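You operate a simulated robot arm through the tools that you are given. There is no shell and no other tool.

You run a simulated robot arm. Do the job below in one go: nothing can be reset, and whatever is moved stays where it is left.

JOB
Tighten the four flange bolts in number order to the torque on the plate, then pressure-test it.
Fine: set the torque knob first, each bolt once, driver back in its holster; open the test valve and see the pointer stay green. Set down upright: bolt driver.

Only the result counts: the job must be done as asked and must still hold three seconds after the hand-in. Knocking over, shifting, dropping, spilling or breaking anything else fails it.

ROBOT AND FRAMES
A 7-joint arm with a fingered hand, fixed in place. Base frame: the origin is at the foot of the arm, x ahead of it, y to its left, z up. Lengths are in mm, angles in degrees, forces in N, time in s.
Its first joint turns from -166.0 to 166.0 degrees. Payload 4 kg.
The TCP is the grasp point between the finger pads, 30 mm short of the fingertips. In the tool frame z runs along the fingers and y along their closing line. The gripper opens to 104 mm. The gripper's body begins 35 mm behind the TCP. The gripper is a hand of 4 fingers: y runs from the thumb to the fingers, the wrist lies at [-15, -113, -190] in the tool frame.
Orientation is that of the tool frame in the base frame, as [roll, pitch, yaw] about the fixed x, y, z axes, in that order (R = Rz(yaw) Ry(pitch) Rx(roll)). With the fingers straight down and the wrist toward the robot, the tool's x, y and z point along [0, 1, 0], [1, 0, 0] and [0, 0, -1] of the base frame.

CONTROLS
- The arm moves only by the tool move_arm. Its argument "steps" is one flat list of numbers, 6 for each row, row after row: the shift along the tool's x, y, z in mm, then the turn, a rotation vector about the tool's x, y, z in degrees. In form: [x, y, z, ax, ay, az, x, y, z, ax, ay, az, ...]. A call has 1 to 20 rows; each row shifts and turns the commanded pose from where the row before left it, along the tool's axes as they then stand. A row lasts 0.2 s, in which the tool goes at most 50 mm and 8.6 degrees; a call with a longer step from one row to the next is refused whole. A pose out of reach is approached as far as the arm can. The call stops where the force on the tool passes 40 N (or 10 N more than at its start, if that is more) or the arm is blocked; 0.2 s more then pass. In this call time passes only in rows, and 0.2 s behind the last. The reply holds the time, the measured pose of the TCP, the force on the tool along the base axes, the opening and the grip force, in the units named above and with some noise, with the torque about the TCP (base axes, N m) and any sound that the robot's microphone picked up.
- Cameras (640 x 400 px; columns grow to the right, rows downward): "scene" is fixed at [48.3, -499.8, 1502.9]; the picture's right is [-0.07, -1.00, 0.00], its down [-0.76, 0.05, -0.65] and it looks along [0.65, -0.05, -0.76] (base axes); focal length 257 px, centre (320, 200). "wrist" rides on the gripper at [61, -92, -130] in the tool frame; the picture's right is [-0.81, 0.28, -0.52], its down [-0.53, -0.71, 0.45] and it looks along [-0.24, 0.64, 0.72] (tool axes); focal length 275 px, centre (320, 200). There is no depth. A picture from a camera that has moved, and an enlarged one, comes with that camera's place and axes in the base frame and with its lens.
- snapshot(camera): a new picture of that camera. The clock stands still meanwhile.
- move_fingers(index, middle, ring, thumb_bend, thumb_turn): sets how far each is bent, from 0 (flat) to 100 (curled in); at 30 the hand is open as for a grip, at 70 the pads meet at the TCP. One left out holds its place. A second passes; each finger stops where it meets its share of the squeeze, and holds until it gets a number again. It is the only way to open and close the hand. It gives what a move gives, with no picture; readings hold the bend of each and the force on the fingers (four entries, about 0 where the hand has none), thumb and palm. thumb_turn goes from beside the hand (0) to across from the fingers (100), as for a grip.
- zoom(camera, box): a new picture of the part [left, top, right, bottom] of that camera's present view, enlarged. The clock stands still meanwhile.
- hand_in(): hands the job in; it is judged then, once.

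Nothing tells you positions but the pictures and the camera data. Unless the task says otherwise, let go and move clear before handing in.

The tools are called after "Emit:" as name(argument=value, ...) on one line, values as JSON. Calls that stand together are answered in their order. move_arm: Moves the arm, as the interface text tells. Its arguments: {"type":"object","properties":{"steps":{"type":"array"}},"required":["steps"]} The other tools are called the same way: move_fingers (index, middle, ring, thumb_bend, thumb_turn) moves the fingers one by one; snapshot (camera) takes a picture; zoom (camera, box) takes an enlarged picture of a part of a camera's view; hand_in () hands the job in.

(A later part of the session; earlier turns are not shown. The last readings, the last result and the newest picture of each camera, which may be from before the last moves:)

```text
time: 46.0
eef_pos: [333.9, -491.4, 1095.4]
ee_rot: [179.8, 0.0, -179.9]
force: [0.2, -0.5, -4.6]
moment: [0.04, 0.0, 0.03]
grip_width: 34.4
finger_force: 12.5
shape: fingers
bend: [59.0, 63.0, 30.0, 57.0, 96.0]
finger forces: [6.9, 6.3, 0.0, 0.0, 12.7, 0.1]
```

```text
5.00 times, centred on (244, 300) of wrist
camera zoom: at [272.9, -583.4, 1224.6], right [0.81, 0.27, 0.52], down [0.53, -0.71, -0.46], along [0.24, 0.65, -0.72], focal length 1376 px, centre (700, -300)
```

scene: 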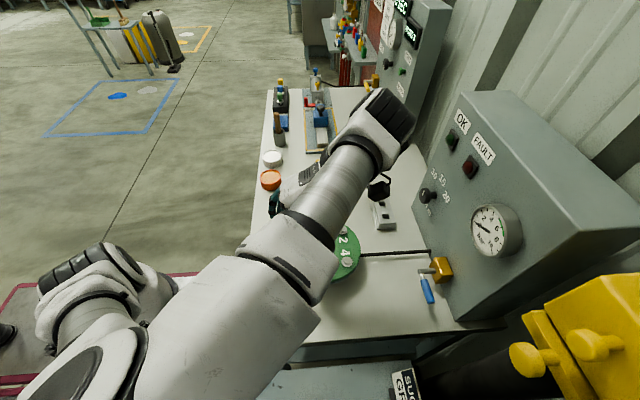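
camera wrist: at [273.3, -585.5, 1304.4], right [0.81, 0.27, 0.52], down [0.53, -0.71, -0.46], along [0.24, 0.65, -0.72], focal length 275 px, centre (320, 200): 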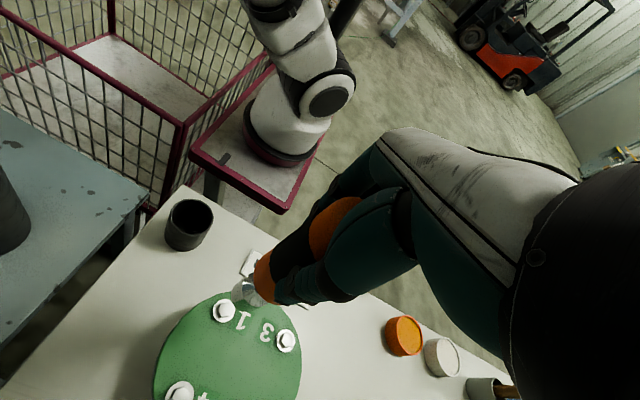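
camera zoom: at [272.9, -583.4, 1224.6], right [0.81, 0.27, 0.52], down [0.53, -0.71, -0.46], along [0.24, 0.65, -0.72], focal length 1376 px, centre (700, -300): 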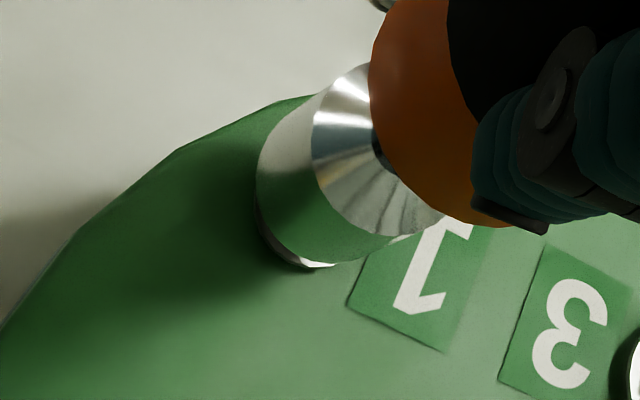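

No contact force yet, so the socket is probably sliding over the hex head. Continuing down.

Emit:
move_arm(steps=[0, 0, 1.5, 0, 0, 0, 0, 0, 1.5, 0, 0, 0])

Emit:
move_arm(steps=[0, 0, 1, 0, 0, 0, 0, 0, 1, 0, 0, 0])

Emit:
zoom(camera="wrist", box=[180, 260, 308, 340])

```text
time: 46.6
eef_pos: [334.7, -491.0, 1092.2]
ee_rot: [179.8, 0.0, 180.0]
force: [-0.4, -1.3, -5.2]
moment: [0.01, 0.01, -0.01]
grip_width: 34.6
finger_force: 12.3
shape: fingers
bend: [59.0, 63.0, 30.0, 57.0, 96.0]
finger forces: [6.9, 6.3, 0.0, 0.0, 12.8, 0.1]
```

```text
time: 47.2
eef_pos: [334.0, -492.1, 1089.4]
ee_rot: [179.8, 0.0, -180.0]
force: [-0.2, -0.6, -4.4]
moment: [0.0, 0.02, 0.01]
grip_width: 34.6
finger_force: 12.9
shape: fingers
bend: [59.0, 63.0, 30.0, 57.0, 96.0]
finger forces: [7.0, 6.2, 0.0, 0.0, 12.8, 0.0]
```

```text
5.00 times, centred on (244, 300) of wrist
camera zoom: at [272.8, -583.3, 1219.6], right [0.81, 0.27, 0.52], down [0.53, -0.71, -0.46], along [0.24, 0.65, -0.72], focal length 1376 px, centre (700, -300)
```

zoom: 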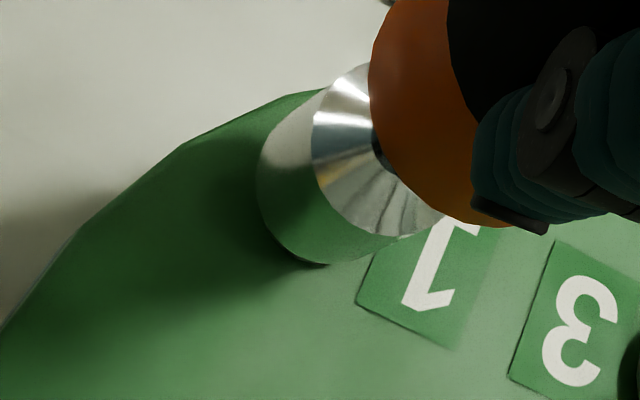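

Emit:
move_arm(steps=[0, 0, 1, 0, 0, 0, 0, 0, 1, 0, 0, 0])

Emit:
move_arm(steps=[0, 0, 1, 0, 0, 0, 0, 0, 1, 0, 0, 0])

Emit:
zoom(camera="wrist", box=[180, 260, 308, 340])

```text
time: 47.8
eef_pos: [334.8, -491.1, 1087.7]
ee_rot: [179.7, 0.0, 179.9]
force: [-0.2, -0.6, -3.5]
moment: [0.01, 0.01, -0.02]
grip_width: 34.4
finger_force: 13.0
shape: fingers
bend: [59.0, 63.0, 30.0, 57.0, 96.0]
finger forces: [6.9, 6.3, 0.0, 0.0, 12.8, 0.1]
```

```text
time: 48.4
eef_pos: [334.1, -492.8, 1085.4]
ee_rot: [179.7, 0.0, 180.0]
force: [-0.8, 0.5, -3.6]
moment: [0.03, -0.01, 0.0]
grip_width: 34.5
finger_force: 13.1
shape: fingers
bend: [59.0, 63.0, 30.0, 57.0, 96.0]
finger forces: [6.9, 6.3, 0.1, 0.0, 12.9, 0.0]
```

```text
5.00 times, centred on (244, 300) of wrist
camera zoom: at [273.0, -583.2, 1215.8], right [0.81, 0.27, 0.52], down [0.53, -0.71, -0.46], along [0.24, 0.65, -0.72], focal length 1376 px, centre (700, -300)
```

zoom: 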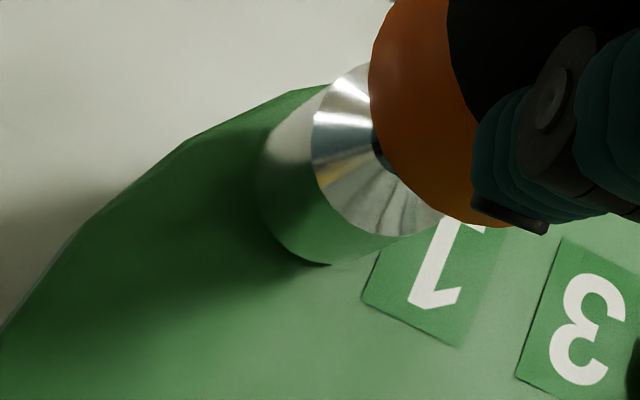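

Emit:
move_arm(steps=[0, 0, 1, 0, 0, 0, 0, 0, 1, 0, 0, 0])

Emit:
move_arm(steps=[0, 0, 1, 0, 0, 0, 0, 0, 1, 0, 0, 0])

Emit:
zoom(camera="wrist", box=[180, 220, 340, 340])

```text
time: 49.0
eef_pos: [334.7, -492.4, 1083.0]
ee_rot: [179.6, 0.1, -180.0]
force: [0.5, -1.1, -4.9]
moment: [0.03, -0.01, -0.01]
grip_width: 34.8
finger_force: 13.0
shape: fingers
bend: [59.0, 63.0, 30.0, 57.0, 96.0]
finger forces: [6.9, 6.3, 0.0, 0.0, 12.8, 0.0]
```

```text
time: 49.6
eef_pos: [333.4, -491.7, 1080.4]
ee_rot: [179.8, 0.0, -180.0]
force: [-0.7, 0.3, -3.9]
moment: [-0.02, 0.02, -0.01]
grip_width: 34.7
finger_force: 12.5
shape: fingers
bend: [59.0, 63.0, 30.0, 57.0, 96.0]
finger forces: [6.9, 6.1, 0.0, 0.0, 12.8, 0.0]
```

```text
3.33 times, centred on (260, 280) of wrist
camera zoom: at [272.7, -583.1, 1211.5], right [0.81, 0.27, 0.52], down [0.53, -0.71, -0.46], along [0.24, 0.65, -0.72], focal length 918 px, centre (520, -67)
```

zoom: 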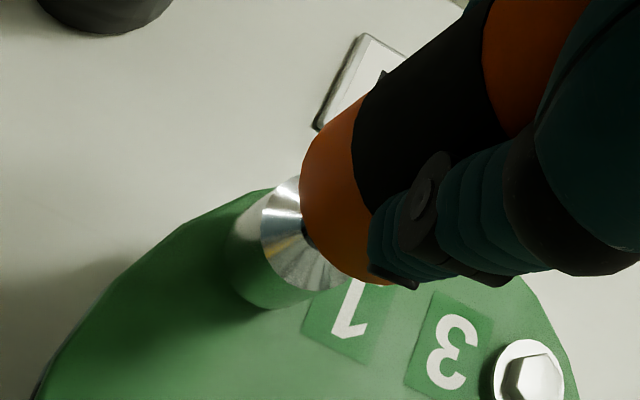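

Emit:
move_arm(steps=[0, 0, 1, 0, 0, 0, 0, 0, 1, 0, 0, 0])

Emit:
move_arm(steps=[0, 0, 1, 0, 0, 0, 0, 0, 1, 0, 0, 0])

Emit:
move_arm(steps=[0, 0, 1, 0, 0, 0, 0, 0, 1, 0, 0, 0])

Emit:
zoom(camera="wrist", box=[180, 220, 340, 340])

```text
time: 50.2
eef_pos: [335.2, -491.4, 1080.2]
ee_rot: [179.7, -0.1, -179.9]
force: [0.0, 0.1, -4.1]
moment: [0.03, -0.03, -0.03]
grip_width: 34.6
finger_force: 13.0
shape: fingers
bend: [59.0, 63.0, 30.0, 57.0, 96.0]
finger forces: [7.0, 6.3, 0.1, 0.0, 12.7, 0.0]
```

```text
time: 50.8
eef_pos: [335.8, -490.9, 1078.3]
ee_rot: [179.7, 0.1, -180.0]
force: [-0.3, -0.4, -2.7]
moment: [0.02, -0.07, 0.01]
grip_width: 34.4
finger_force: 13.2
shape: fingers
bend: [59.0, 63.0, 30.0, 57.0, 96.0]
finger forces: [6.8, 6.3, 0.0, 0.1, 12.9, 0.1]
```

```text
time: 51.4
eef_pos: [334.4, -491.5, 1075.9]
ee_rot: [179.7, 0.0, -180.0]
force: [-1.5, 0.2, 13.4]
moment: [-0.1, 0.04, 0.02]
grip_width: 34.6
finger_force: 14.6
shape: fingers
bend: [60.0, 64.0, 30.0, 57.0, 95.0]
finger forces: [7.5, 6.5, 0.1, 0.0, 15.0, 0.0]
```

```text
3.33 times, centred on (260, 280) of wrist
camera zoom: at [272.9, -582.9, 1206.6], right [0.81, 0.27, 0.52], down [0.53, -0.71, -0.46], along [0.24, 0.65, -0.72], focal length 918 px, centre (520, -67)
```

zoom: 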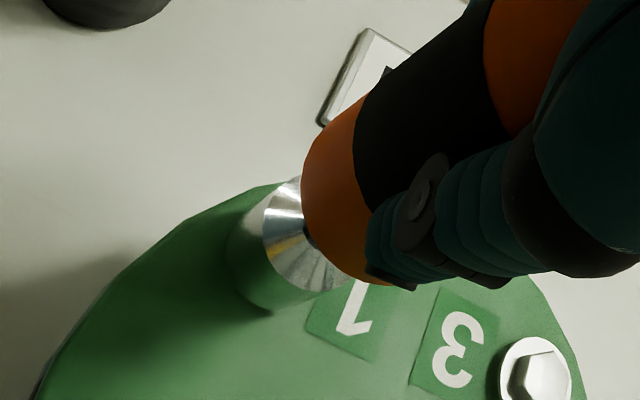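

Contact: the press force is about 17 N at TCP z≈1076. I'll hold to see whether the driver clicks, then press slightly harder.

Emit:
move_arm(steps=[0, 0, 0, 0, 0, 0, 0, 0, 0, 0, 0, 0, 0, 0, 0, 0, 0, 0, 0, 0, 0, 0, 0, 0])

Emit:
snapshot(camera="scene")

```text
time: 52.4
eef_pos: [334.1, -491.3, 1076.6]
ee_rot: [179.6, 0.0, 180.0]
force: [-1.9, -1.1, 16.3]
moment: [-0.12, 0.1, -0.01]
grip_width: 34.6
finger_force: 14.6
shape: fingers
bend: [60.0, 64.0, 30.0, 58.0, 95.0]
finger forces: [7.8, 6.6, 0.0, 0.0, 15.3, 0.0]
```

```text
taken
```

scene: 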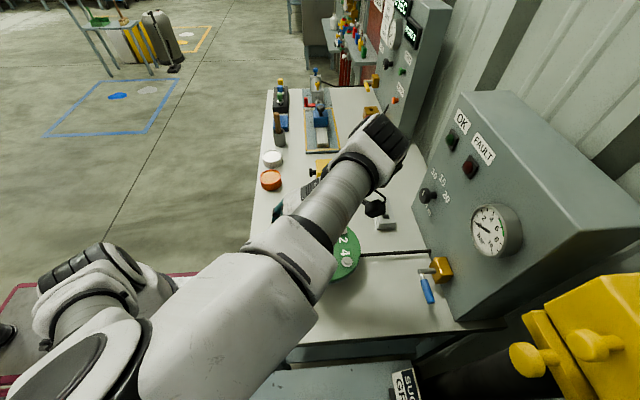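

No click yet. I'll press a little harder in 1 mm steps.

Emit:
move_arm(steps=[0, 0, 1, 0, 0, 0, 0, 0, 0, 0, 0, 0])

Emit:
zoom(camera="wrist", box=[180, 220, 340, 340])

```text
time: 53.0
eef_pos: [334.1, -490.5, 1075.4]
ee_rot: [179.6, -0.1, 180.0]
force: [-2.2, -0.6, 21.8]
moment: [-0.01, 0.07, 0.0]
grip_width: 34.4
finger_force: 15.5
shape: fingers
bend: [60.0, 64.0, 30.0, 58.0, 95.0]
finger forces: [8.5, 7.4, 0.0, 0.0, 15.9, 0.1]
```

```text
3.33 times, centred on (260, 280) of wrist
camera zoom: at [272.6, -582.8, 1205.3], right [0.81, 0.27, 0.52], down [0.53, -0.71, -0.46], along [0.24, 0.65, -0.72], focal length 918 px, centre (520, -67)
```

zoom: 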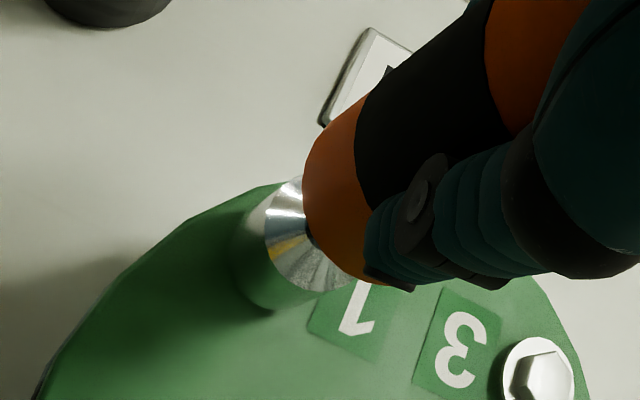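

Emit:
move_arm(steps=[0, 0, 1, 0, 0, 0, 0, 0, 0, 0, 0, 0])

Emit:
move_arm(steps=[0, 0, 1, 0, 0, 0, 0, 0, 0, 0, 0, 0, 0, 0, 0, 0, 0, 0])

```text
time: 53.6
eef_pos: [333.3, -490.8, 1074.4]
ee_rot: [179.7, -0.1, -180.0]
force: [-2.5, 0.7, 25.1]
moment: [0.06, 0.07, 0.01]
grip_width: 34.4
finger_force: 16.4
shape: fingers
bend: [60.0, 64.0, 30.0, 58.0, 95.0]
finger forces: [8.6, 8.4, 0.0, 0.0, 16.4, 0.0]
```

```text
time: 54.4
eef_pos: [334.6, -491.9, 1073.2]
ee_rot: [179.7, 0.0, -180.0]
force: [-2.3, 1.2, 26.6]
moment: [0.12, 0.07, 0.02]
grip_width: 34.2
finger_force: 17.2
shape: fingers
bend: [60.0, 64.0, 30.0, 58.0, 95.0]
finger forces: [9.0, 8.8, 0.0, 0.0, 16.6, 0.1]
```

No click from pressing alone. I'll try turning the driver clockwise (tightening) while holding the pressure, watching moment and sound.

Emit:
move_arm(steps=[0, 0, 0, 0, 0, 4, 0, 0, 0, 0, 0, 4])

Emit:
zoom(camera="wrist", box=[180, 220, 340, 340])

```text
time: 55.0
eef_pos: [333.5, -490.4, 1072.1]
ee_rot: [179.7, 0.0, 172.0]
force: [-1.0, 1.4, 15.7]
moment: [0.2, -0.04, 0.04]
grip_width: 34.4
finger_force: 16.8
shape: fingers
bend: [60.0, 64.0, 30.0, 58.0, 95.0]
finger forces: [8.9, 8.7, 0.0, 0.1, 15.3, 0.1]
```

```text
3.33 times, centred on (260, 280) of wrist
camera zoom: at [260.3, -573.4, 1202.8], right [0.84, 0.16, 0.52], down [0.43, -0.78, -0.46], along [0.33, 0.61, -0.72], focal length 918 px, centre (520, -67)
```

zoom: 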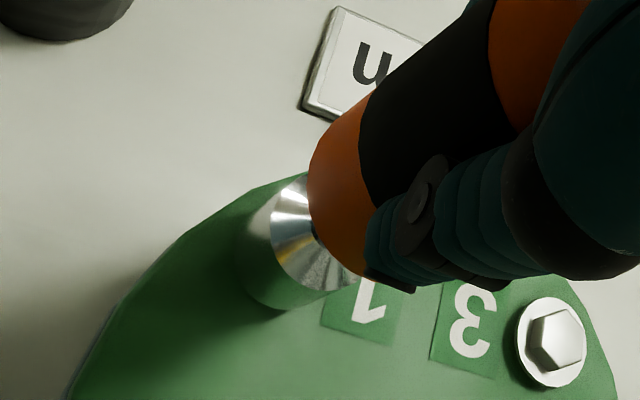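

No click yet, and the driver slid up a couple of mm in the grip. I'll keep turning clockwise under pressure and watch the moment.

Emit:
move_arm(steps=[0, 0, 0.5, 0, 0, 6, 0, 0, 0.5, 0, 0, 6, 0, 0, 0, 0, 0, 6])

Emit:
snapshot(camera="wrist")

```text
time: 55.8
eef_pos: [333.8, -491.1, 1071.1]
ee_rot: [179.7, -0.3, 153.9]
force: [1.0, 2.0, -4.2]
moment: [0.18, -0.16, -0.02]
grip_width: 34.9
finger_force: 13.6
shape: fingers
bend: [60.0, 63.0, 30.0, 58.0, 96.0]
finger forces: [7.4, 7.9, 0.0, 0.1, 12.4, 0.0]
```

```text
taken
camera wrist: at [239.0, -546.9, 1201.1], right [0.85, -0.11, 0.52], down [0.16, -0.87, -0.46], along [0.5, 0.48, -0.72], focal length 275 px, centre (320, 200)
```

wrist: 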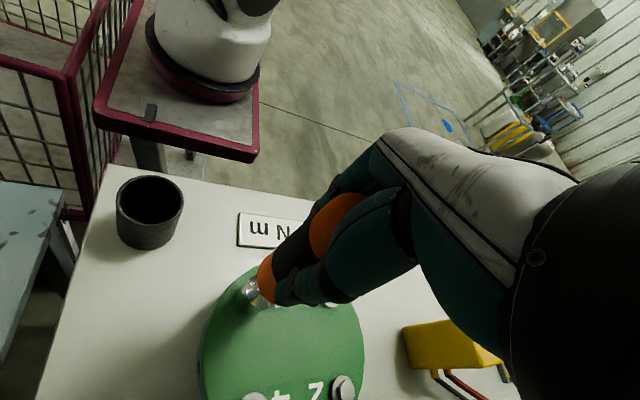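

The press force relaxed as the driver slid in the grip. Before doing anything else I'll check the panel lamps and bolt area for any sign that bolt 1 was registered.

Emit:
zoom(camera="scene", box=[410, 90, 530, 190])

Emit:
zoom(camera="scene", box=[270, 200, 400, 300])

Emit:
zoom(camera="wrist", box=[190, 180, 390, 340])

```text
4.00 times, centred on (470, 140) of scene
camera zoom: at [48.3, -499.8, 1502.9], right [-0.07, -1.0, 0.0], down [-0.76, 0.05, -0.65], along [0.65, -0.05, -0.76], focal length 1028 px, centre (-280, 440)
```

zoom: 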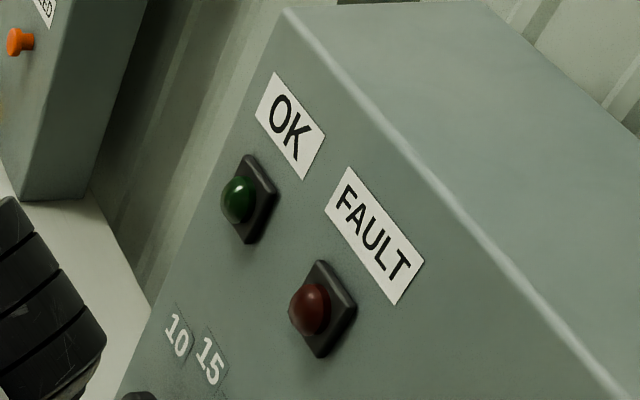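

```text
4.00 times, centred on (335, 250) of scene
camera zoom: at [48.3, -499.8, 1502.9], right [-0.07, -1.0, 0.0], down [-0.76, 0.05, -0.65], along [0.65, -0.05, -0.76], focal length 1028 px, centre (260, 0)
```

zoom: 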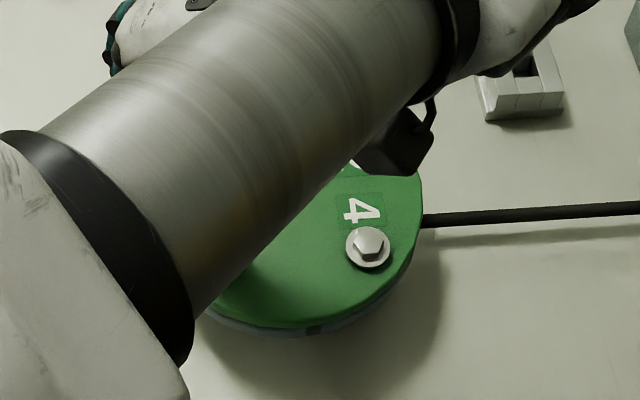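

```text
2.50 times, centred on (290, 260) of wrist
camera zoom: at [239.0, -546.9, 1201.1], right [0.85, -0.11, 0.52], down [0.16, -0.87, -0.46], along [0.5, 0.48, -0.72], focal length 688 px, centre (395, 50)
```

zoom: 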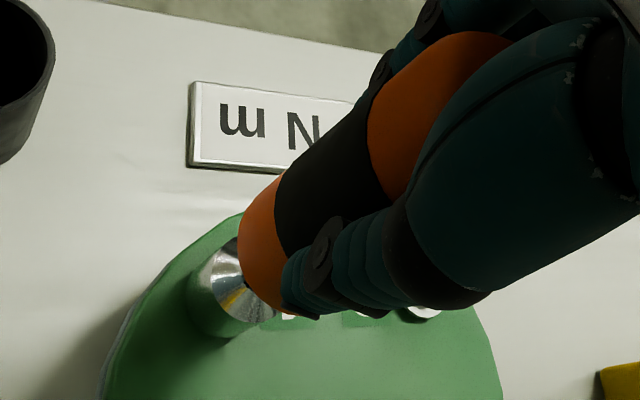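

No lamp change. I'll keep the socket seated, push down until the driver is firmly pressed again, and watch palm and finger forces.

Emit:
move_arm(steps=[0, 0, 1, 0, 0, 0, 0, 0, 1, 0, 0, 0])

Emit:
move_arm(steps=[0, 0, 1, 0, 0, 0, 0, 0, 1, 0, 0, 0])

```text
time: 56.4
eef_pos: [334.0, -492.0, 1070.1]
ee_rot: [179.8, -0.1, 154.0]
force: [0.7, 1.1, -4.4]
moment: [0.16, -0.15, 0.02]
grip_width: 34.5
finger_force: 14.0
shape: fingers
bend: [60.0, 63.0, 30.0, 58.0, 96.0]
finger forces: [7.5, 7.8, 0.1, 0.0, 12.5, 0.1]
```

```text
time: 57.0
eef_pos: [334.4, -490.3, 1067.2]
ee_rot: [179.8, -0.1, 154.0]
force: [0.9, 1.2, -3.6]
moment: [0.15, -0.16, 0.0]
grip_width: 34.6
finger_force: 13.6
shape: fingers
bend: [60.0, 63.0, 30.0, 58.0, 96.0]
finger forces: [7.4, 7.9, 0.0, 0.0, 12.5, 0.1]
```

No contact although the hand is 9 mm lower than the first contact. I'll look closely.

Emit:
zoom(camera="wrist", box=[190, 180, 390, 340])

Emit:
zoom(camera="wrist", box=[220, 250, 300, 310])

```text
2.50 times, centred on (290, 260) of wrist
camera zoom: at [238.9, -547.0, 1197.9], right [0.85, -0.11, 0.52], down [0.17, -0.87, -0.46], along [0.5, 0.48, -0.72], focal length 688 px, centre (395, 50)
```

zoom: 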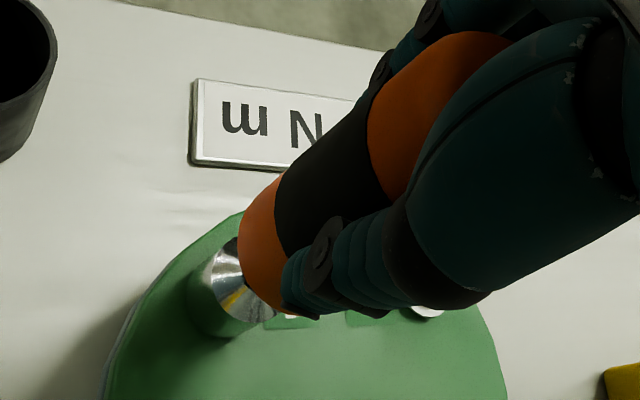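

```text
6.67 times, centred on (260, 280) of wrist
camera zoom: at [238.9, -547.0, 1197.9], right [0.85, -0.11, 0.52], down [0.17, -0.87, -0.46], along [0.5, 0.48, -0.72], focal length 1835 px, centre (720, -333)
```

zoom: 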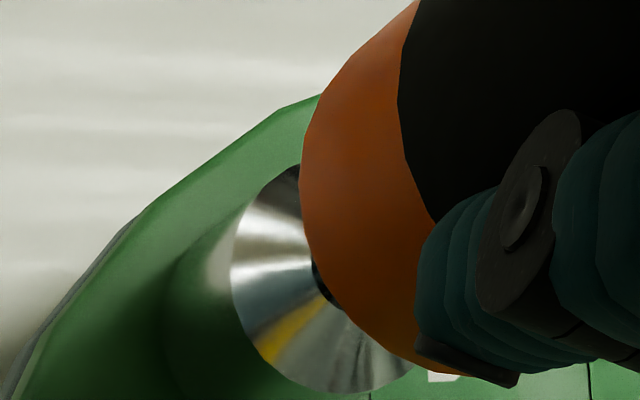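

The driver has tilted a few degrees in the grip during the twist. I'll lift off slowly to inspect bolt 1 and the driver.

Emit:
move_arm(steps=[0, 0, -10, 0, 0, 0, 0, 0, -15, 0, 0, 0, 0, 0, -15, 0, 0, 0, 0, 0, -20, 0, 0, 0])

Emit:
snapshot(camera="wrist")

Emit:
zoom(camera="wrist", box=[180, 260, 308, 340])

```text
time: 58.0
eef_pos: [335.2, -492.6, 1128.2]
ee_rot: [179.7, -0.1, 154.1]
force: [0.9, 0.2, -4.2]
moment: [0.04, -0.03, 0.0]
grip_width: 34.8
finger_force: 13.1
shape: fingers
bend: [60.0, 64.0, 30.0, 58.0, 96.0]
finger forces: [6.9, 6.5, 0.1, 0.0, 12.3, 0.0]
```

```text
taken
camera wrist: at [238.8, -548.2, 1258.2], right [0.85, -0.11, 0.52], down [0.17, -0.87, -0.46], along [0.5, 0.48, -0.72], focal length 275 px, centre (320, 200)
```

wrist: 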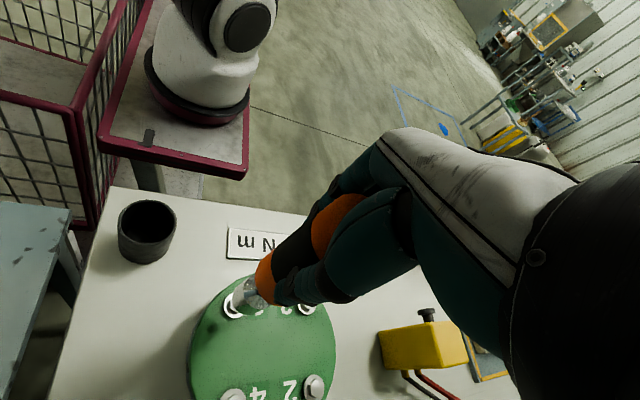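

```text
5.00 times, centred on (244, 300) of wrist
camera zoom: at [238.8, -548.2, 1258.2], right [0.85, -0.11, 0.52], down [0.17, -0.87, -0.46], along [0.5, 0.48, -0.72], focal length 1376 px, centre (700, -300)
```

zoom: 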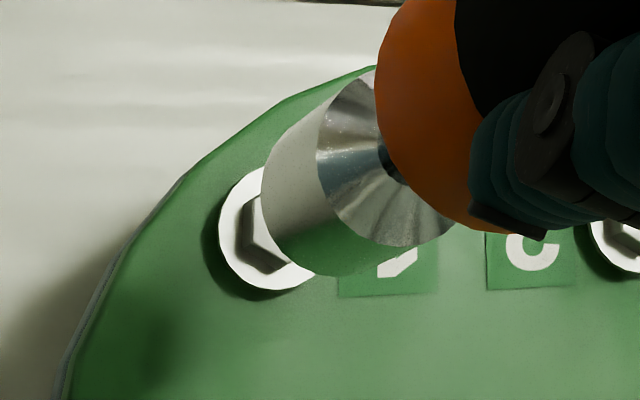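

Lifted off, the driver is straight again with about 4 mm of axial slip. I'll return to the earlier viewpoint above bolt 1 to compare the bolt's appearance with before.

Emit:
move_arm(steps=[0, 0, -15, 0, 0, -6.5, 0, 0, -15, 0, 0, -6.5, 0, 0, -15, 0, 0, -6.5, 0, 0, -2, 0, 0, -6.5])

Emit:
zoom(camera="wrist", box=[180, 260, 308, 340])

Emit:
zoom(camera="wrist", box=[140, 300, 300, 400])

```text
time: 59.0
eef_pos: [334.3, -491.5, 1175.2]
ee_rot: [179.6, 0.0, -179.9]
force: [0.7, -0.2, -5.3]
moment: [0.0, -0.01, 0.03]
grip_width: 34.5
finger_force: 12.7
shape: fingers
bend: [60.0, 64.0, 30.0, 58.0, 96.0]
finger forces: [7.2, 6.7, 0.0, 0.0, 12.3, 0.0]
```

```text
5.00 times, centred on (244, 300) of wrist
camera zoom: at [272.9, -584.0, 1304.9], right [0.81, 0.27, 0.52], down [0.53, -0.71, -0.46], along [0.24, 0.65, -0.72], focal length 1376 px, centre (700, -300)
```

zoom: 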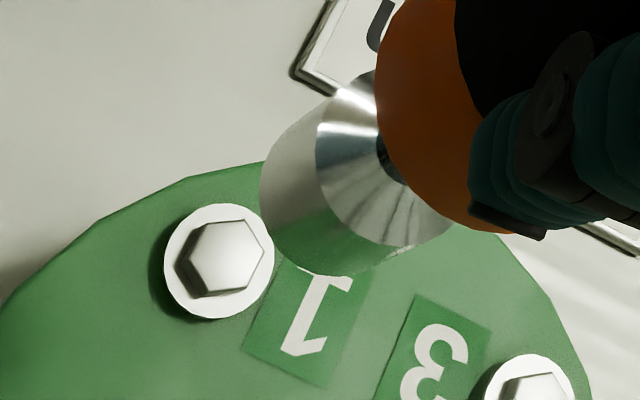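

```text
4.00 times, centred on (220, 350) of wrist
camera zoom: at [272.9, -584.0, 1304.9], right [0.81, 0.27, 0.52], down [0.53, -0.71, -0.46], along [0.24, 0.65, -0.72], focal length 1101 px, centre (720, -400)
```

zoom: 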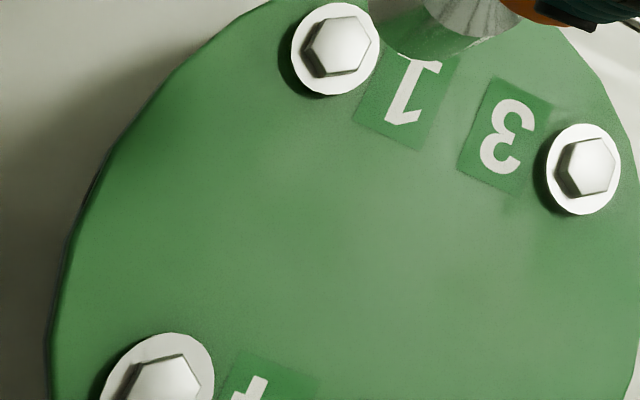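

Emit:
zoom(camera="wrist", box=[206, 295, 246, 320])

Emit:
zoom(camera="wrist", box=[266, 328, 306, 353])

Emit:
zoom(camera="wrist", box=[160, 375, 200, 400])

```text
16.00 times, centred on (226, 308) of wrist
camera zoom: at [272.9, -584.0, 1304.9], right [0.81, 0.27, 0.52], down [0.53, -0.71, -0.46], along [0.24, 0.65, -0.72], focal length 4404 px, centre (1824, -1520)
```

zoom: 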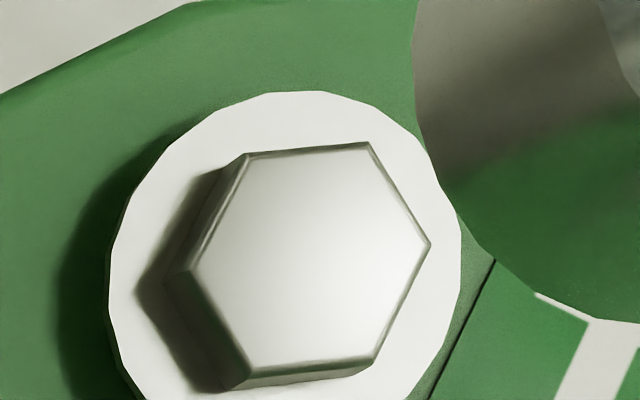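

```text
16.00 times, centred on (286, 340) of wrist
camera zoom: at [272.9, -584.0, 1304.9], right [0.81, 0.27, 0.52], down [0.53, -0.71, -0.46], along [0.24, 0.65, -0.72], focal length 4404 px, centre (864, -2048)
```

zoom: 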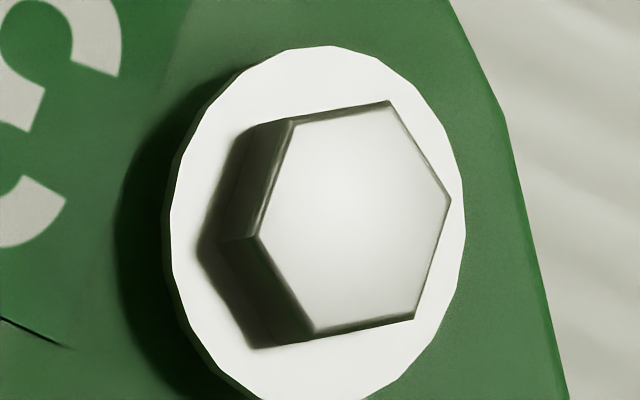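

```text
16.00 times, centred on (180, 388) of wrist
camera zoom: at [272.9, -584.0, 1304.9], right [0.81, 0.27, 0.52], down [0.53, -0.71, -0.46], along [0.24, 0.65, -0.72], focal length 4404 px, centre (2560, -2800)
```

zoom: 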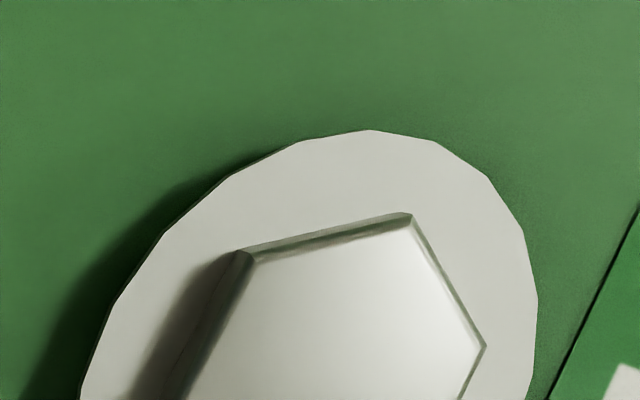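

Bolt 1 looks unchanged (same height and hex angle as the others), so I believe it hasn't been driven yet. The driver has slid up close to the palm, which helps with pressing. I'll re-centre over bolt 1 and go down again for a firmer press.

Emit:
move_arm(steps=[0, 2.5, 20, 0, 0, 0, 0, 0, 20, 0, 0, 0, 0, 0, 20, 0, 0, 0, 0, 0, 5, 0, 0, 0])

Emit:
zoom(camera="wrist", box=[200, 270, 280, 320])

Emit:
snapshot(camera="wrist")

```text
time: 60.0
eef_pos: [334.0, -488.6, 1109.7]
ee_rot: [179.7, -0.1, 180.0]
force: [-0.4, 0.3, -4.2]
moment: [0.08, 0.01, 0.03]
grip_width: 34.5
finger_force: 12.8
shape: fingers
bend: [60.0, 64.0, 30.0, 58.0, 96.0]
finger forces: [7.0, 6.6, 0.0, 0.1, 12.2, 0.0]
```

```text
8.00 times, centred on (240, 295) of wrist
camera zoom: at [273.0, -580.8, 1239.9], right [0.81, 0.27, 0.52], down [0.53, -0.71, -0.46], along [0.24, 0.65, -0.72], focal length 2202 px, centre (960, -560)
```

zoom: 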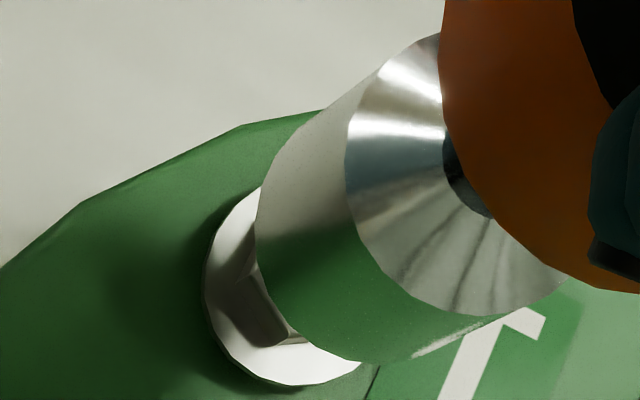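

```text
taken
camera wrist: at [273.0, -580.8, 1239.9], right [0.81, 0.27, 0.52], down [0.53, -0.71, -0.46], along [0.24, 0.65, -0.72], focal length 275 px, centre (320, 200)
```

wrist: 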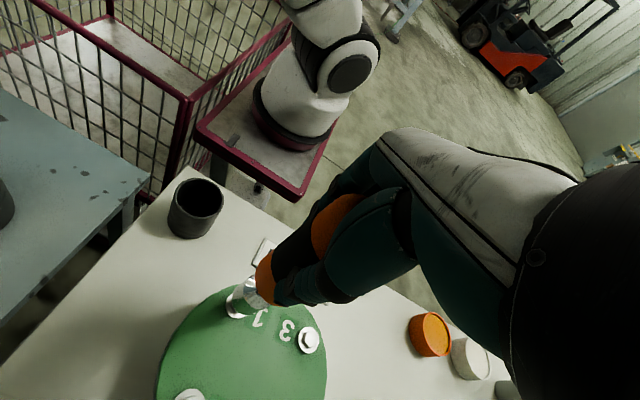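

Socket and washer circles are now concentric. Lowering to just above contact, then pressing.

Emit:
move_arm(steps=[0, 0, 8, 0, 0, 0, 0, 0, 8, 0, 0, 0, 0, 0, 8, 0, 0, 0, 0, 0, 6, 0, 0, 0])

Emit:
zoom(camera="wrist", box=[200, 270, 280, 320])

```text
time: 61.0
eef_pos: [334.9, -489.1, 1079.9]
ee_rot: [179.7, 0.0, 180.0]
force: [-0.1, 0.0, -4.0]
moment: [-0.01, 0.01, -0.03]
grip_width: 34.6
finger_force: 12.6
shape: fingers
bend: [60.0, 64.0, 30.0, 58.0, 96.0]
finger forces: [6.9, 6.6, 0.1, 0.0, 12.2, 0.0]
```

```text
8.00 times, centred on (240, 295) of wrist
camera zoom: at [273.1, -580.8, 1210.0], right [0.81, 0.27, 0.52], down [0.53, -0.71, -0.46], along [0.24, 0.65, -0.72], focal length 2202 px, centre (960, -560)
```

zoom: 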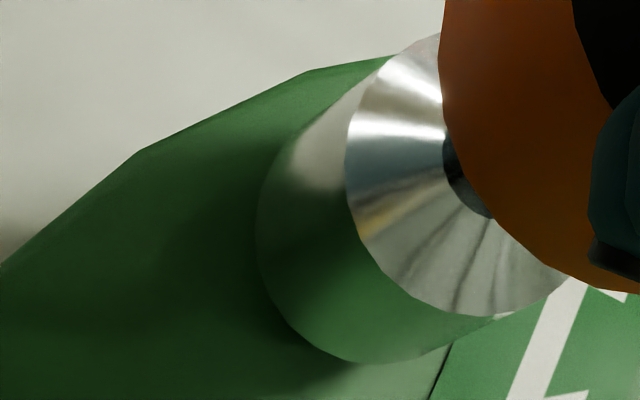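

Emit:
move_arm(steps=[0, 0, 2, 0, 0, 0, 0, 0, 2, 0, 0, 0])

Emit:
move_arm(steps=[0, 0, 1, 0, 0, 0, 0, 0, 1, 0, 0, 0])

Emit:
move_arm(steps=[0, 0, 1, 0, 0, 0, 0, 0, 1, 0, 0, 0])

```text
time: 61.6
eef_pos: [334.1, -489.6, 1075.1]
ee_rot: [179.7, 0.0, 179.9]
force: [-0.3, 0.6, -4.3]
moment: [0.05, -0.02, 0.03]
grip_width: 34.5
finger_force: 13.0
shape: fingers
bend: [60.0, 64.0, 30.0, 58.0, 96.0]
finger forces: [7.0, 6.6, 0.0, 0.0, 12.3, 0.0]
```

```text
time: 62.2
eef_pos: [334.6, -489.1, 1074.6]
ee_rot: [179.7, 0.0, 180.0]
force: [-0.1, -1.7, 4.8]
moment: [-0.05, 0.01, -0.03]
grip_width: 34.6
finger_force: 14.0
shape: fingers
bend: [60.0, 64.0, 30.0, 58.0, 95.0]
finger forces: [7.2, 6.8, 0.1, 0.0, 13.6, 0.0]
```

```text
time: 62.8
eef_pos: [334.2, -488.2, 1073.1]
ee_rot: [179.8, -0.1, -180.0]
force: [-0.6, -1.3, 22.5]
moment: [-0.1, 0.11, 0.02]
grip_width: 34.7
finger_force: 15.7
shape: fingers
bend: [61.0, 64.0, 30.0, 58.0, 95.0]
finger forces: [8.1, 7.5, 0.1, 0.0, 16.4, 0.0]
```

Contact again at about 1074, with 22 N on the tool. Pressing harder while holding.

Emit:
move_arm(steps=[0, 0, 1, 0, 0, 0, 0, 0, 0, 0, 0, 0, 0, 0, 0, 0, 0, 0])

Emit:
move_arm(steps=[0, 0, 1, 0, 0, 0, 0, 0, 0, 0, 0, 0, 0, 0, 0, 0, 0, 0])

Emit:
move_arm(steps=[0, 0, 1, 0, 0, 0, 0, 0, 0, 0, 0, 0, 0, 0, 0, 0, 0, 0])

```text
time: 63.6
eef_pos: [334.5, -488.7, 1070.4]
ee_rot: [179.7, 0.0, -179.9]
force: [-1.3, -1.4, 25.3]
moment: [-0.01, 0.03, 0.02]
grip_width: 34.5
finger_force: 16.8
shape: fingers
bend: [61.0, 64.0, 30.0, 58.0, 95.0]
finger forces: [8.3, 8.6, 0.0, 0.0, 17.1, 0.0]
```

```text
time: 64.4
eef_pos: [335.1, -488.1, 1070.6]
ee_rot: [179.6, -0.1, 179.9]
force: [-2.0, -0.9, 25.0]
moment: [0.05, 0.02, 0.01]
grip_width: 34.2
finger_force: 17.1
shape: fingers
bend: [61.0, 64.0, 30.0, 58.0, 95.0]
finger forces: [8.4, 9.2, 0.1, 0.0, 17.4, 0.0]
```

```text
time: 65.2
eef_pos: [334.0, -488.8, 1069.2]
ee_rot: [179.6, 0.0, 180.0]
force: [-2.4, -1.1, 26.0]
moment: [0.01, 0.05, -0.02]
grip_width: 34.2
finger_force: 17.7
shape: fingers
bend: [61.0, 64.0, 30.0, 58.0, 95.0]
finger forces: [8.4, 9.2, 0.0, 0.0, 17.5, 0.0]
```

Pressing alone (about 30 N at the tip) gives no click, so I'll ease the pressure and try a larger clockwise turn while the socket stays seated.

Emit:
move_arm(steps=[0, 0, -1.2, 0, 0, 0, 0, 0, 0, 0, 0, 5, 0, 0, 0, 0, 0, 5, 0, 0, 0, 0, 0, 5])

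Emit:
move_arm(steps=[0, 0, 0.3, 0, 0, 7, 0, 0, 0.3, 0, 0, 7, 0, 0, 0.3, 0, 0, 7])

Emit:
zoom(camera="wrist", box=[180, 220, 340, 340])

```text
time: 66.2
eef_pos: [334.7, -488.3, 1070.2]
ee_rot: [179.7, -0.1, 165.0]
force: [-0.3, 1.6, 8.9]
moment: [0.14, -0.03, 0.05]
grip_width: 34.7
finger_force: 15.2
shape: fingers
bend: [61.0, 64.0, 30.0, 58.0, 95.0]
finger forces: [8.3, 8.4, 0.0, 0.0, 14.4, 0.0]
```

```text
time: 67.0
eef_pos: [333.9, -488.6, 1069.9]
ee_rot: [179.8, -0.2, 144.0]
force: [-1.3, 1.1, 16.5]
moment: [0.16, -0.05, 0.07]
grip_width: 34.4
finger_force: 16.4
shape: fingers
bend: [61.0, 64.0, 30.0, 58.0, 95.0]
finger forces: [8.6, 8.4, 0.0, 0.0, 15.5, 0.0]
```

```text
3.33 times, centred on (260, 280) of wrist
camera zoom: at [230.3, -526.6, 1199.7], right [0.82, -0.26, 0.52], down [0.01, -0.89, -0.46], along [0.58, 0.38, -0.72], focal length 918 px, centre (520, -67)
```

zoom: 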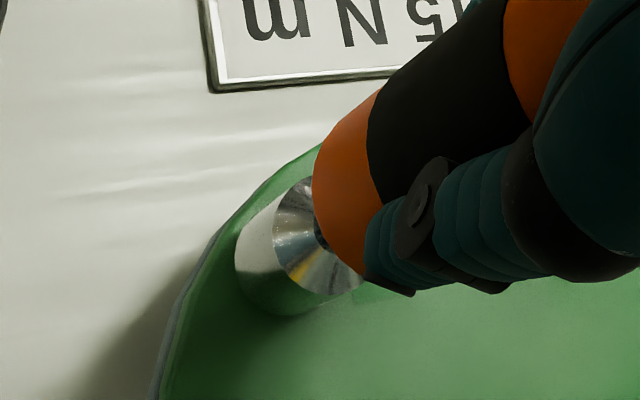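

No drop this time and a small torque (about 0.07 N m). Continuing the clockwise turn.

Emit:
move_arm(steps=[0, 0, 0, 0, 0, 7, 0, 0, 0, 0, 0, 7, 0, 0, 0, 0, 0, 7, 0, 0, 0, 0, 0, 7])

Emit:
move_arm(steps=[0, 0, 0.3, 0, 0, 7, 0, 0, 0, 0, 0, 7, 0, 0, 0.3, 0, 0, 7, 0, 0, 0, 0, 0, 5])

Emit:
zoom(camera="wrist", box=[180, 220, 340, 340])

Emit:
snapshot(camera="scene")

```text
time: 68.0
eef_pos: [334.3, -488.8, 1069.3]
ee_rot: [180.0, -0.3, 115.9]
force: [1.9, 1.8, 13.9]
moment: [0.21, -0.26, 0.08]
grip_width: 34.4
finger_force: 16.8
shape: fingers
bend: [60.0, 64.0, 30.0, 58.0, 96.0]
finger forces: [9.4, 8.6, 0.0, 0.0, 15.3, 0.0]
```

```text
time: 69.0
eef_pos: [334.7, -489.8, 1069.2]
ee_rot: [-180.0, -0.3, 89.9]
force: [1.5, 1.5, 17.5]
moment: [0.07, -0.34, 0.1]
grip_width: 34.5
finger_force: 17.4
shape: fingers
bend: [60.0, 63.0, 30.0, 58.0, 96.0]
finger forces: [9.6, 8.5, 0.0, 0.1, 15.9, 0.0]
```

```text
3.33 times, centred on (260, 280) of wrist
camera zoom: at [241.8, -427.1, 1199.2], right [0.27, -0.81, 0.51], down [-0.71, -0.53, -0.46], along [0.64, -0.24, -0.73], focal length 918 px, centre (520, -67)
```

zoom: 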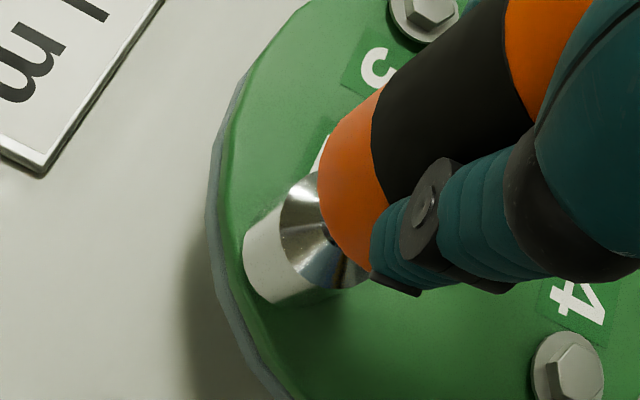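

```text
taken
```

scene: 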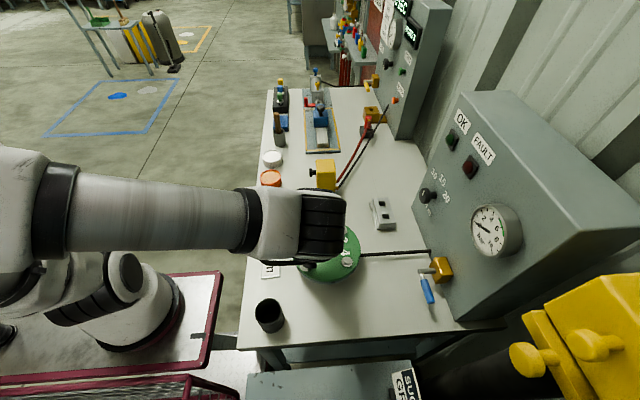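

No click after a 90° turn either. I'll lift straight up and inspect bolt 1 again for any change.

Emit:
move_arm(steps=[0, 0, -10, 0, 0, 0, 0, 0, -20, 0, 0, 0, 0, 0, -20, 0, 0, 0, 0, 0, -20, 0, 0, 0, 0, 0, -20, 0, 0, 0, 0, 0, -15, 0, 0, 0])

Emit:
snapshot(camera="wrist")

Emit:
zoom(camera="wrist", box=[170, 240, 330, 340])

Emit:
zoom(camera="scene", box=[270, 200, 400, 300])

```text
time: 70.4
eef_pos: [334.8, -490.1, 1173.8]
ee_rot: [180.0, -0.3, 90.0]
force: [0.0, -0.5, -4.6]
moment: [0.0, -0.03, 0.01]
grip_width: 34.4
finger_force: 13.3
shape: fingers
bend: [60.0, 64.0, 30.0, 58.0, 96.0]
finger forces: [7.2, 6.7, 0.0, 0.2, 12.2, 0.0]
```

```text
taken
camera wrist: at [242.4, -428.7, 1305.1], right [0.28, -0.81, 0.51], down [-0.71, -0.53, -0.46], along [0.64, -0.24, -0.73], focal length 275 px, centre (320, 200)
```

wrist: 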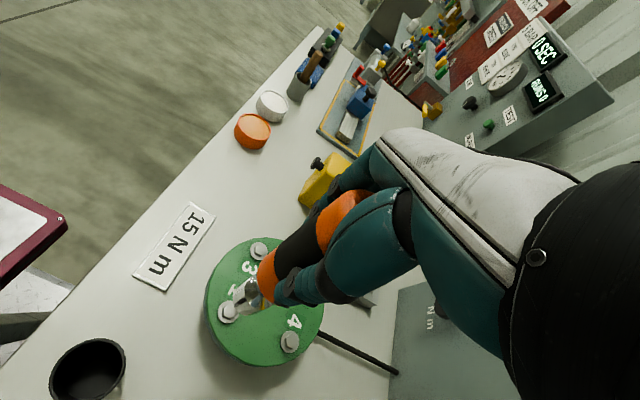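

```text
4.00 times, centred on (250, 290) of wrist
camera zoom: at [242.4, -428.7, 1305.1], right [0.28, -0.81, 0.51], down [-0.71, -0.53, -0.46], along [0.64, -0.24, -0.73], focal length 1101 px, centre (600, -160)
```

zoom: 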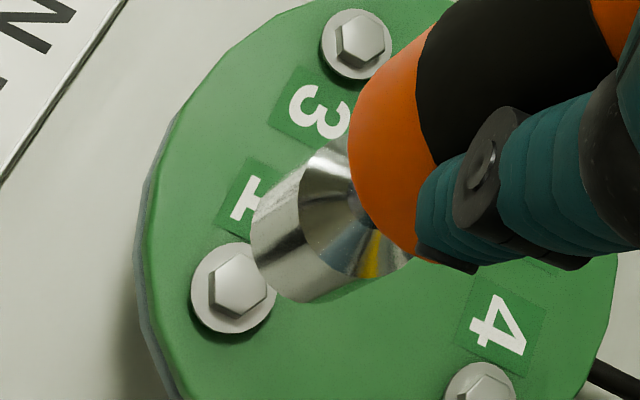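

```text
4.00 times, centred on (335, 250) of scene
camera zoom: at [48.3, -499.8, 1502.9], right [-0.07, -1.0, 0.0], down [-0.76, 0.05, -0.65], along [0.65, -0.05, -0.76], focal length 1028 px, centre (260, 0)
```

zoom: 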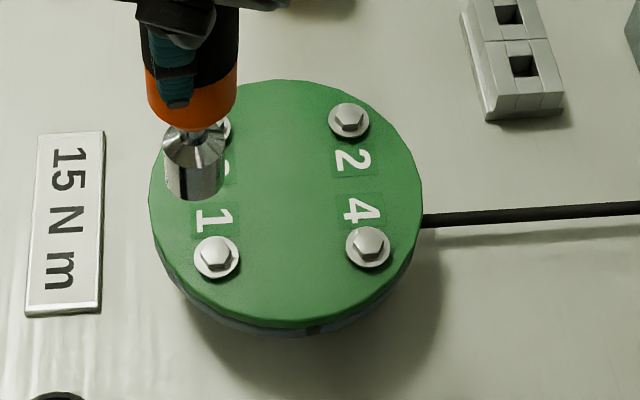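

With yaw 90 the scene camera has a clear view of the driver and bolts. I'll zoom in closely on the bolts and the socket.

Emit:
zoom(camera="scene", box=[300, 255, 332, 275])

Emit:
zoom(camera="scene", box=[332, 250, 364, 270])

Emit:
zoom(camera="scene", box=[326, 220, 358, 240])

Emit:
zoom(camera="scene", box=[285, 200, 345, 260])

```text
16.00 times, centred on (316, 265) of scene
camera zoom: at [48.3, -499.8, 1502.9], right [-0.07, -1.0, 0.0], down [-0.76, 0.05, -0.65], along [0.65, -0.05, -0.76], focal length 4114 px, centre (384, -840)
```

zoom: 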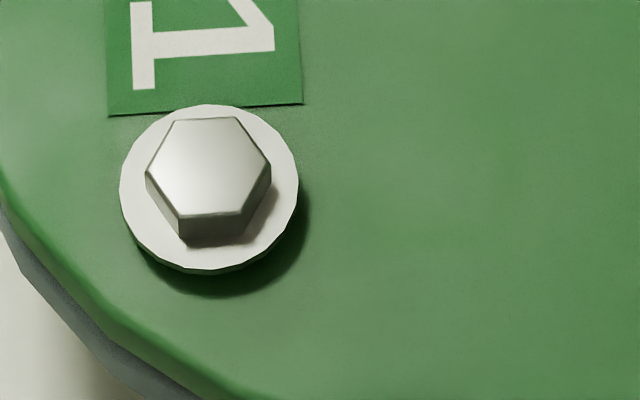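

```text
16.00 times, centred on (348, 260) of scene
camera zoom: at [48.3, -499.8, 1502.9], right [-0.07, -1.0, 0.0], down [-0.76, 0.05, -0.65], along [0.65, -0.05, -0.76], focal length 4114 px, centre (-128, -760)
```

zoom: 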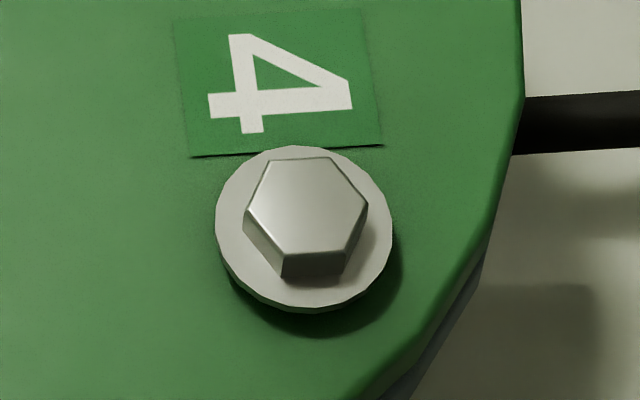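

```text
16.00 times, centred on (342, 230) of scene
camera zoom: at [48.3, -499.8, 1502.9], right [-0.07, -1.0, 0.0], down [-0.76, 0.05, -0.65], along [0.65, -0.05, -0.76], focal length 4114 px, centre (-32, -280)
```

zoom: 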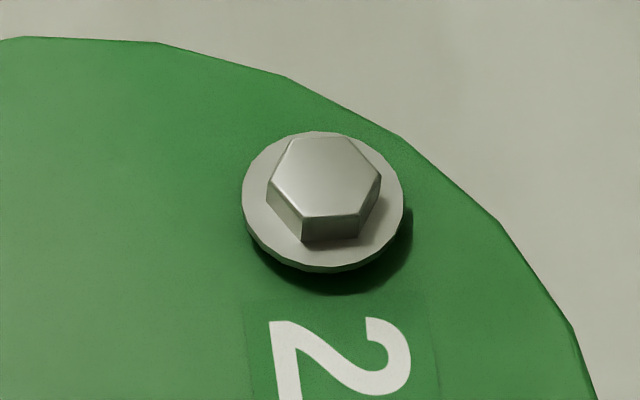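

```text
6.67 times, centred on (315, 230) of scene
camera zoom: at [48.3, -499.8, 1502.9], right [-0.07, -1.0, 0.0], down [-0.76, 0.05, -0.65], along [0.65, -0.05, -0.76], focal length 1714 px, centre (353, 0)
```

zoom: 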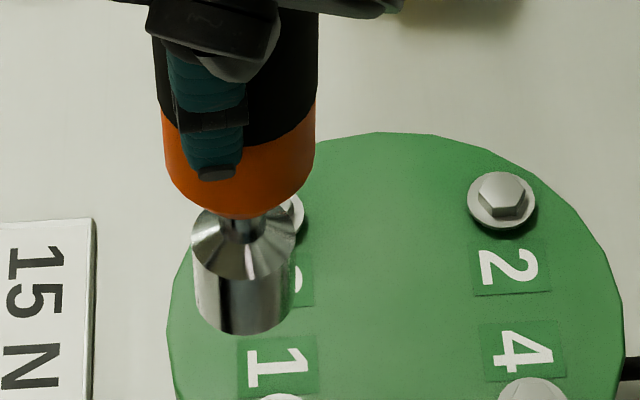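

Bolt 1 still looks identical to the others. I'll zoom closely on the socket in both cameras to understand its shape and exact position.

Emit:
zoom(camera="scene", box=[296, 215, 336, 255])

Emit:
zoom(camera="wrist", box=[220, 260, 284, 320])

```text
10.00 times, centred on (316, 235) of scene
camera zoom: at [48.3, -499.8, 1502.9], right [-0.07, -1.0, 0.0], down [-0.76, 0.05, -0.65], along [0.65, -0.05, -0.76], focal length 2571 px, centre (360, -150)
```

zoom: 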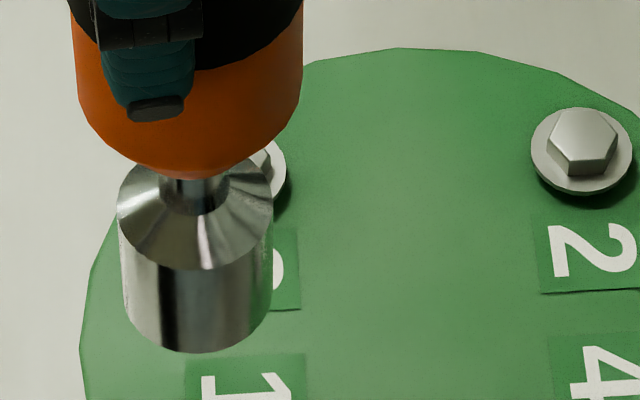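

```text
6.67 times, centred on (252, 290) of wrist
camera zoom: at [242.4, -428.7, 1305.1], right [0.28, -0.81, 0.51], down [-0.71, -0.53, -0.46], along [0.64, -0.24, -0.73], focal length 1835 px, centre (773, -400)
```

zoom: 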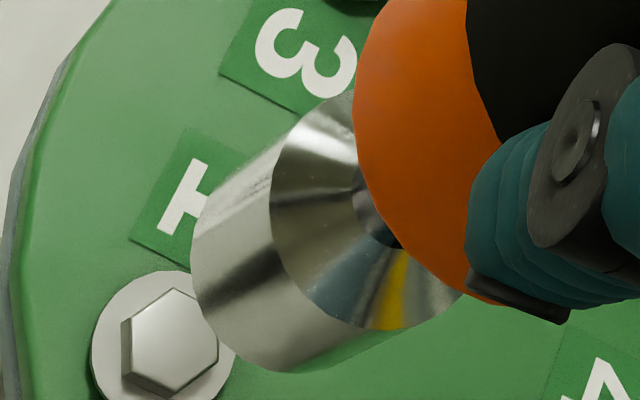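

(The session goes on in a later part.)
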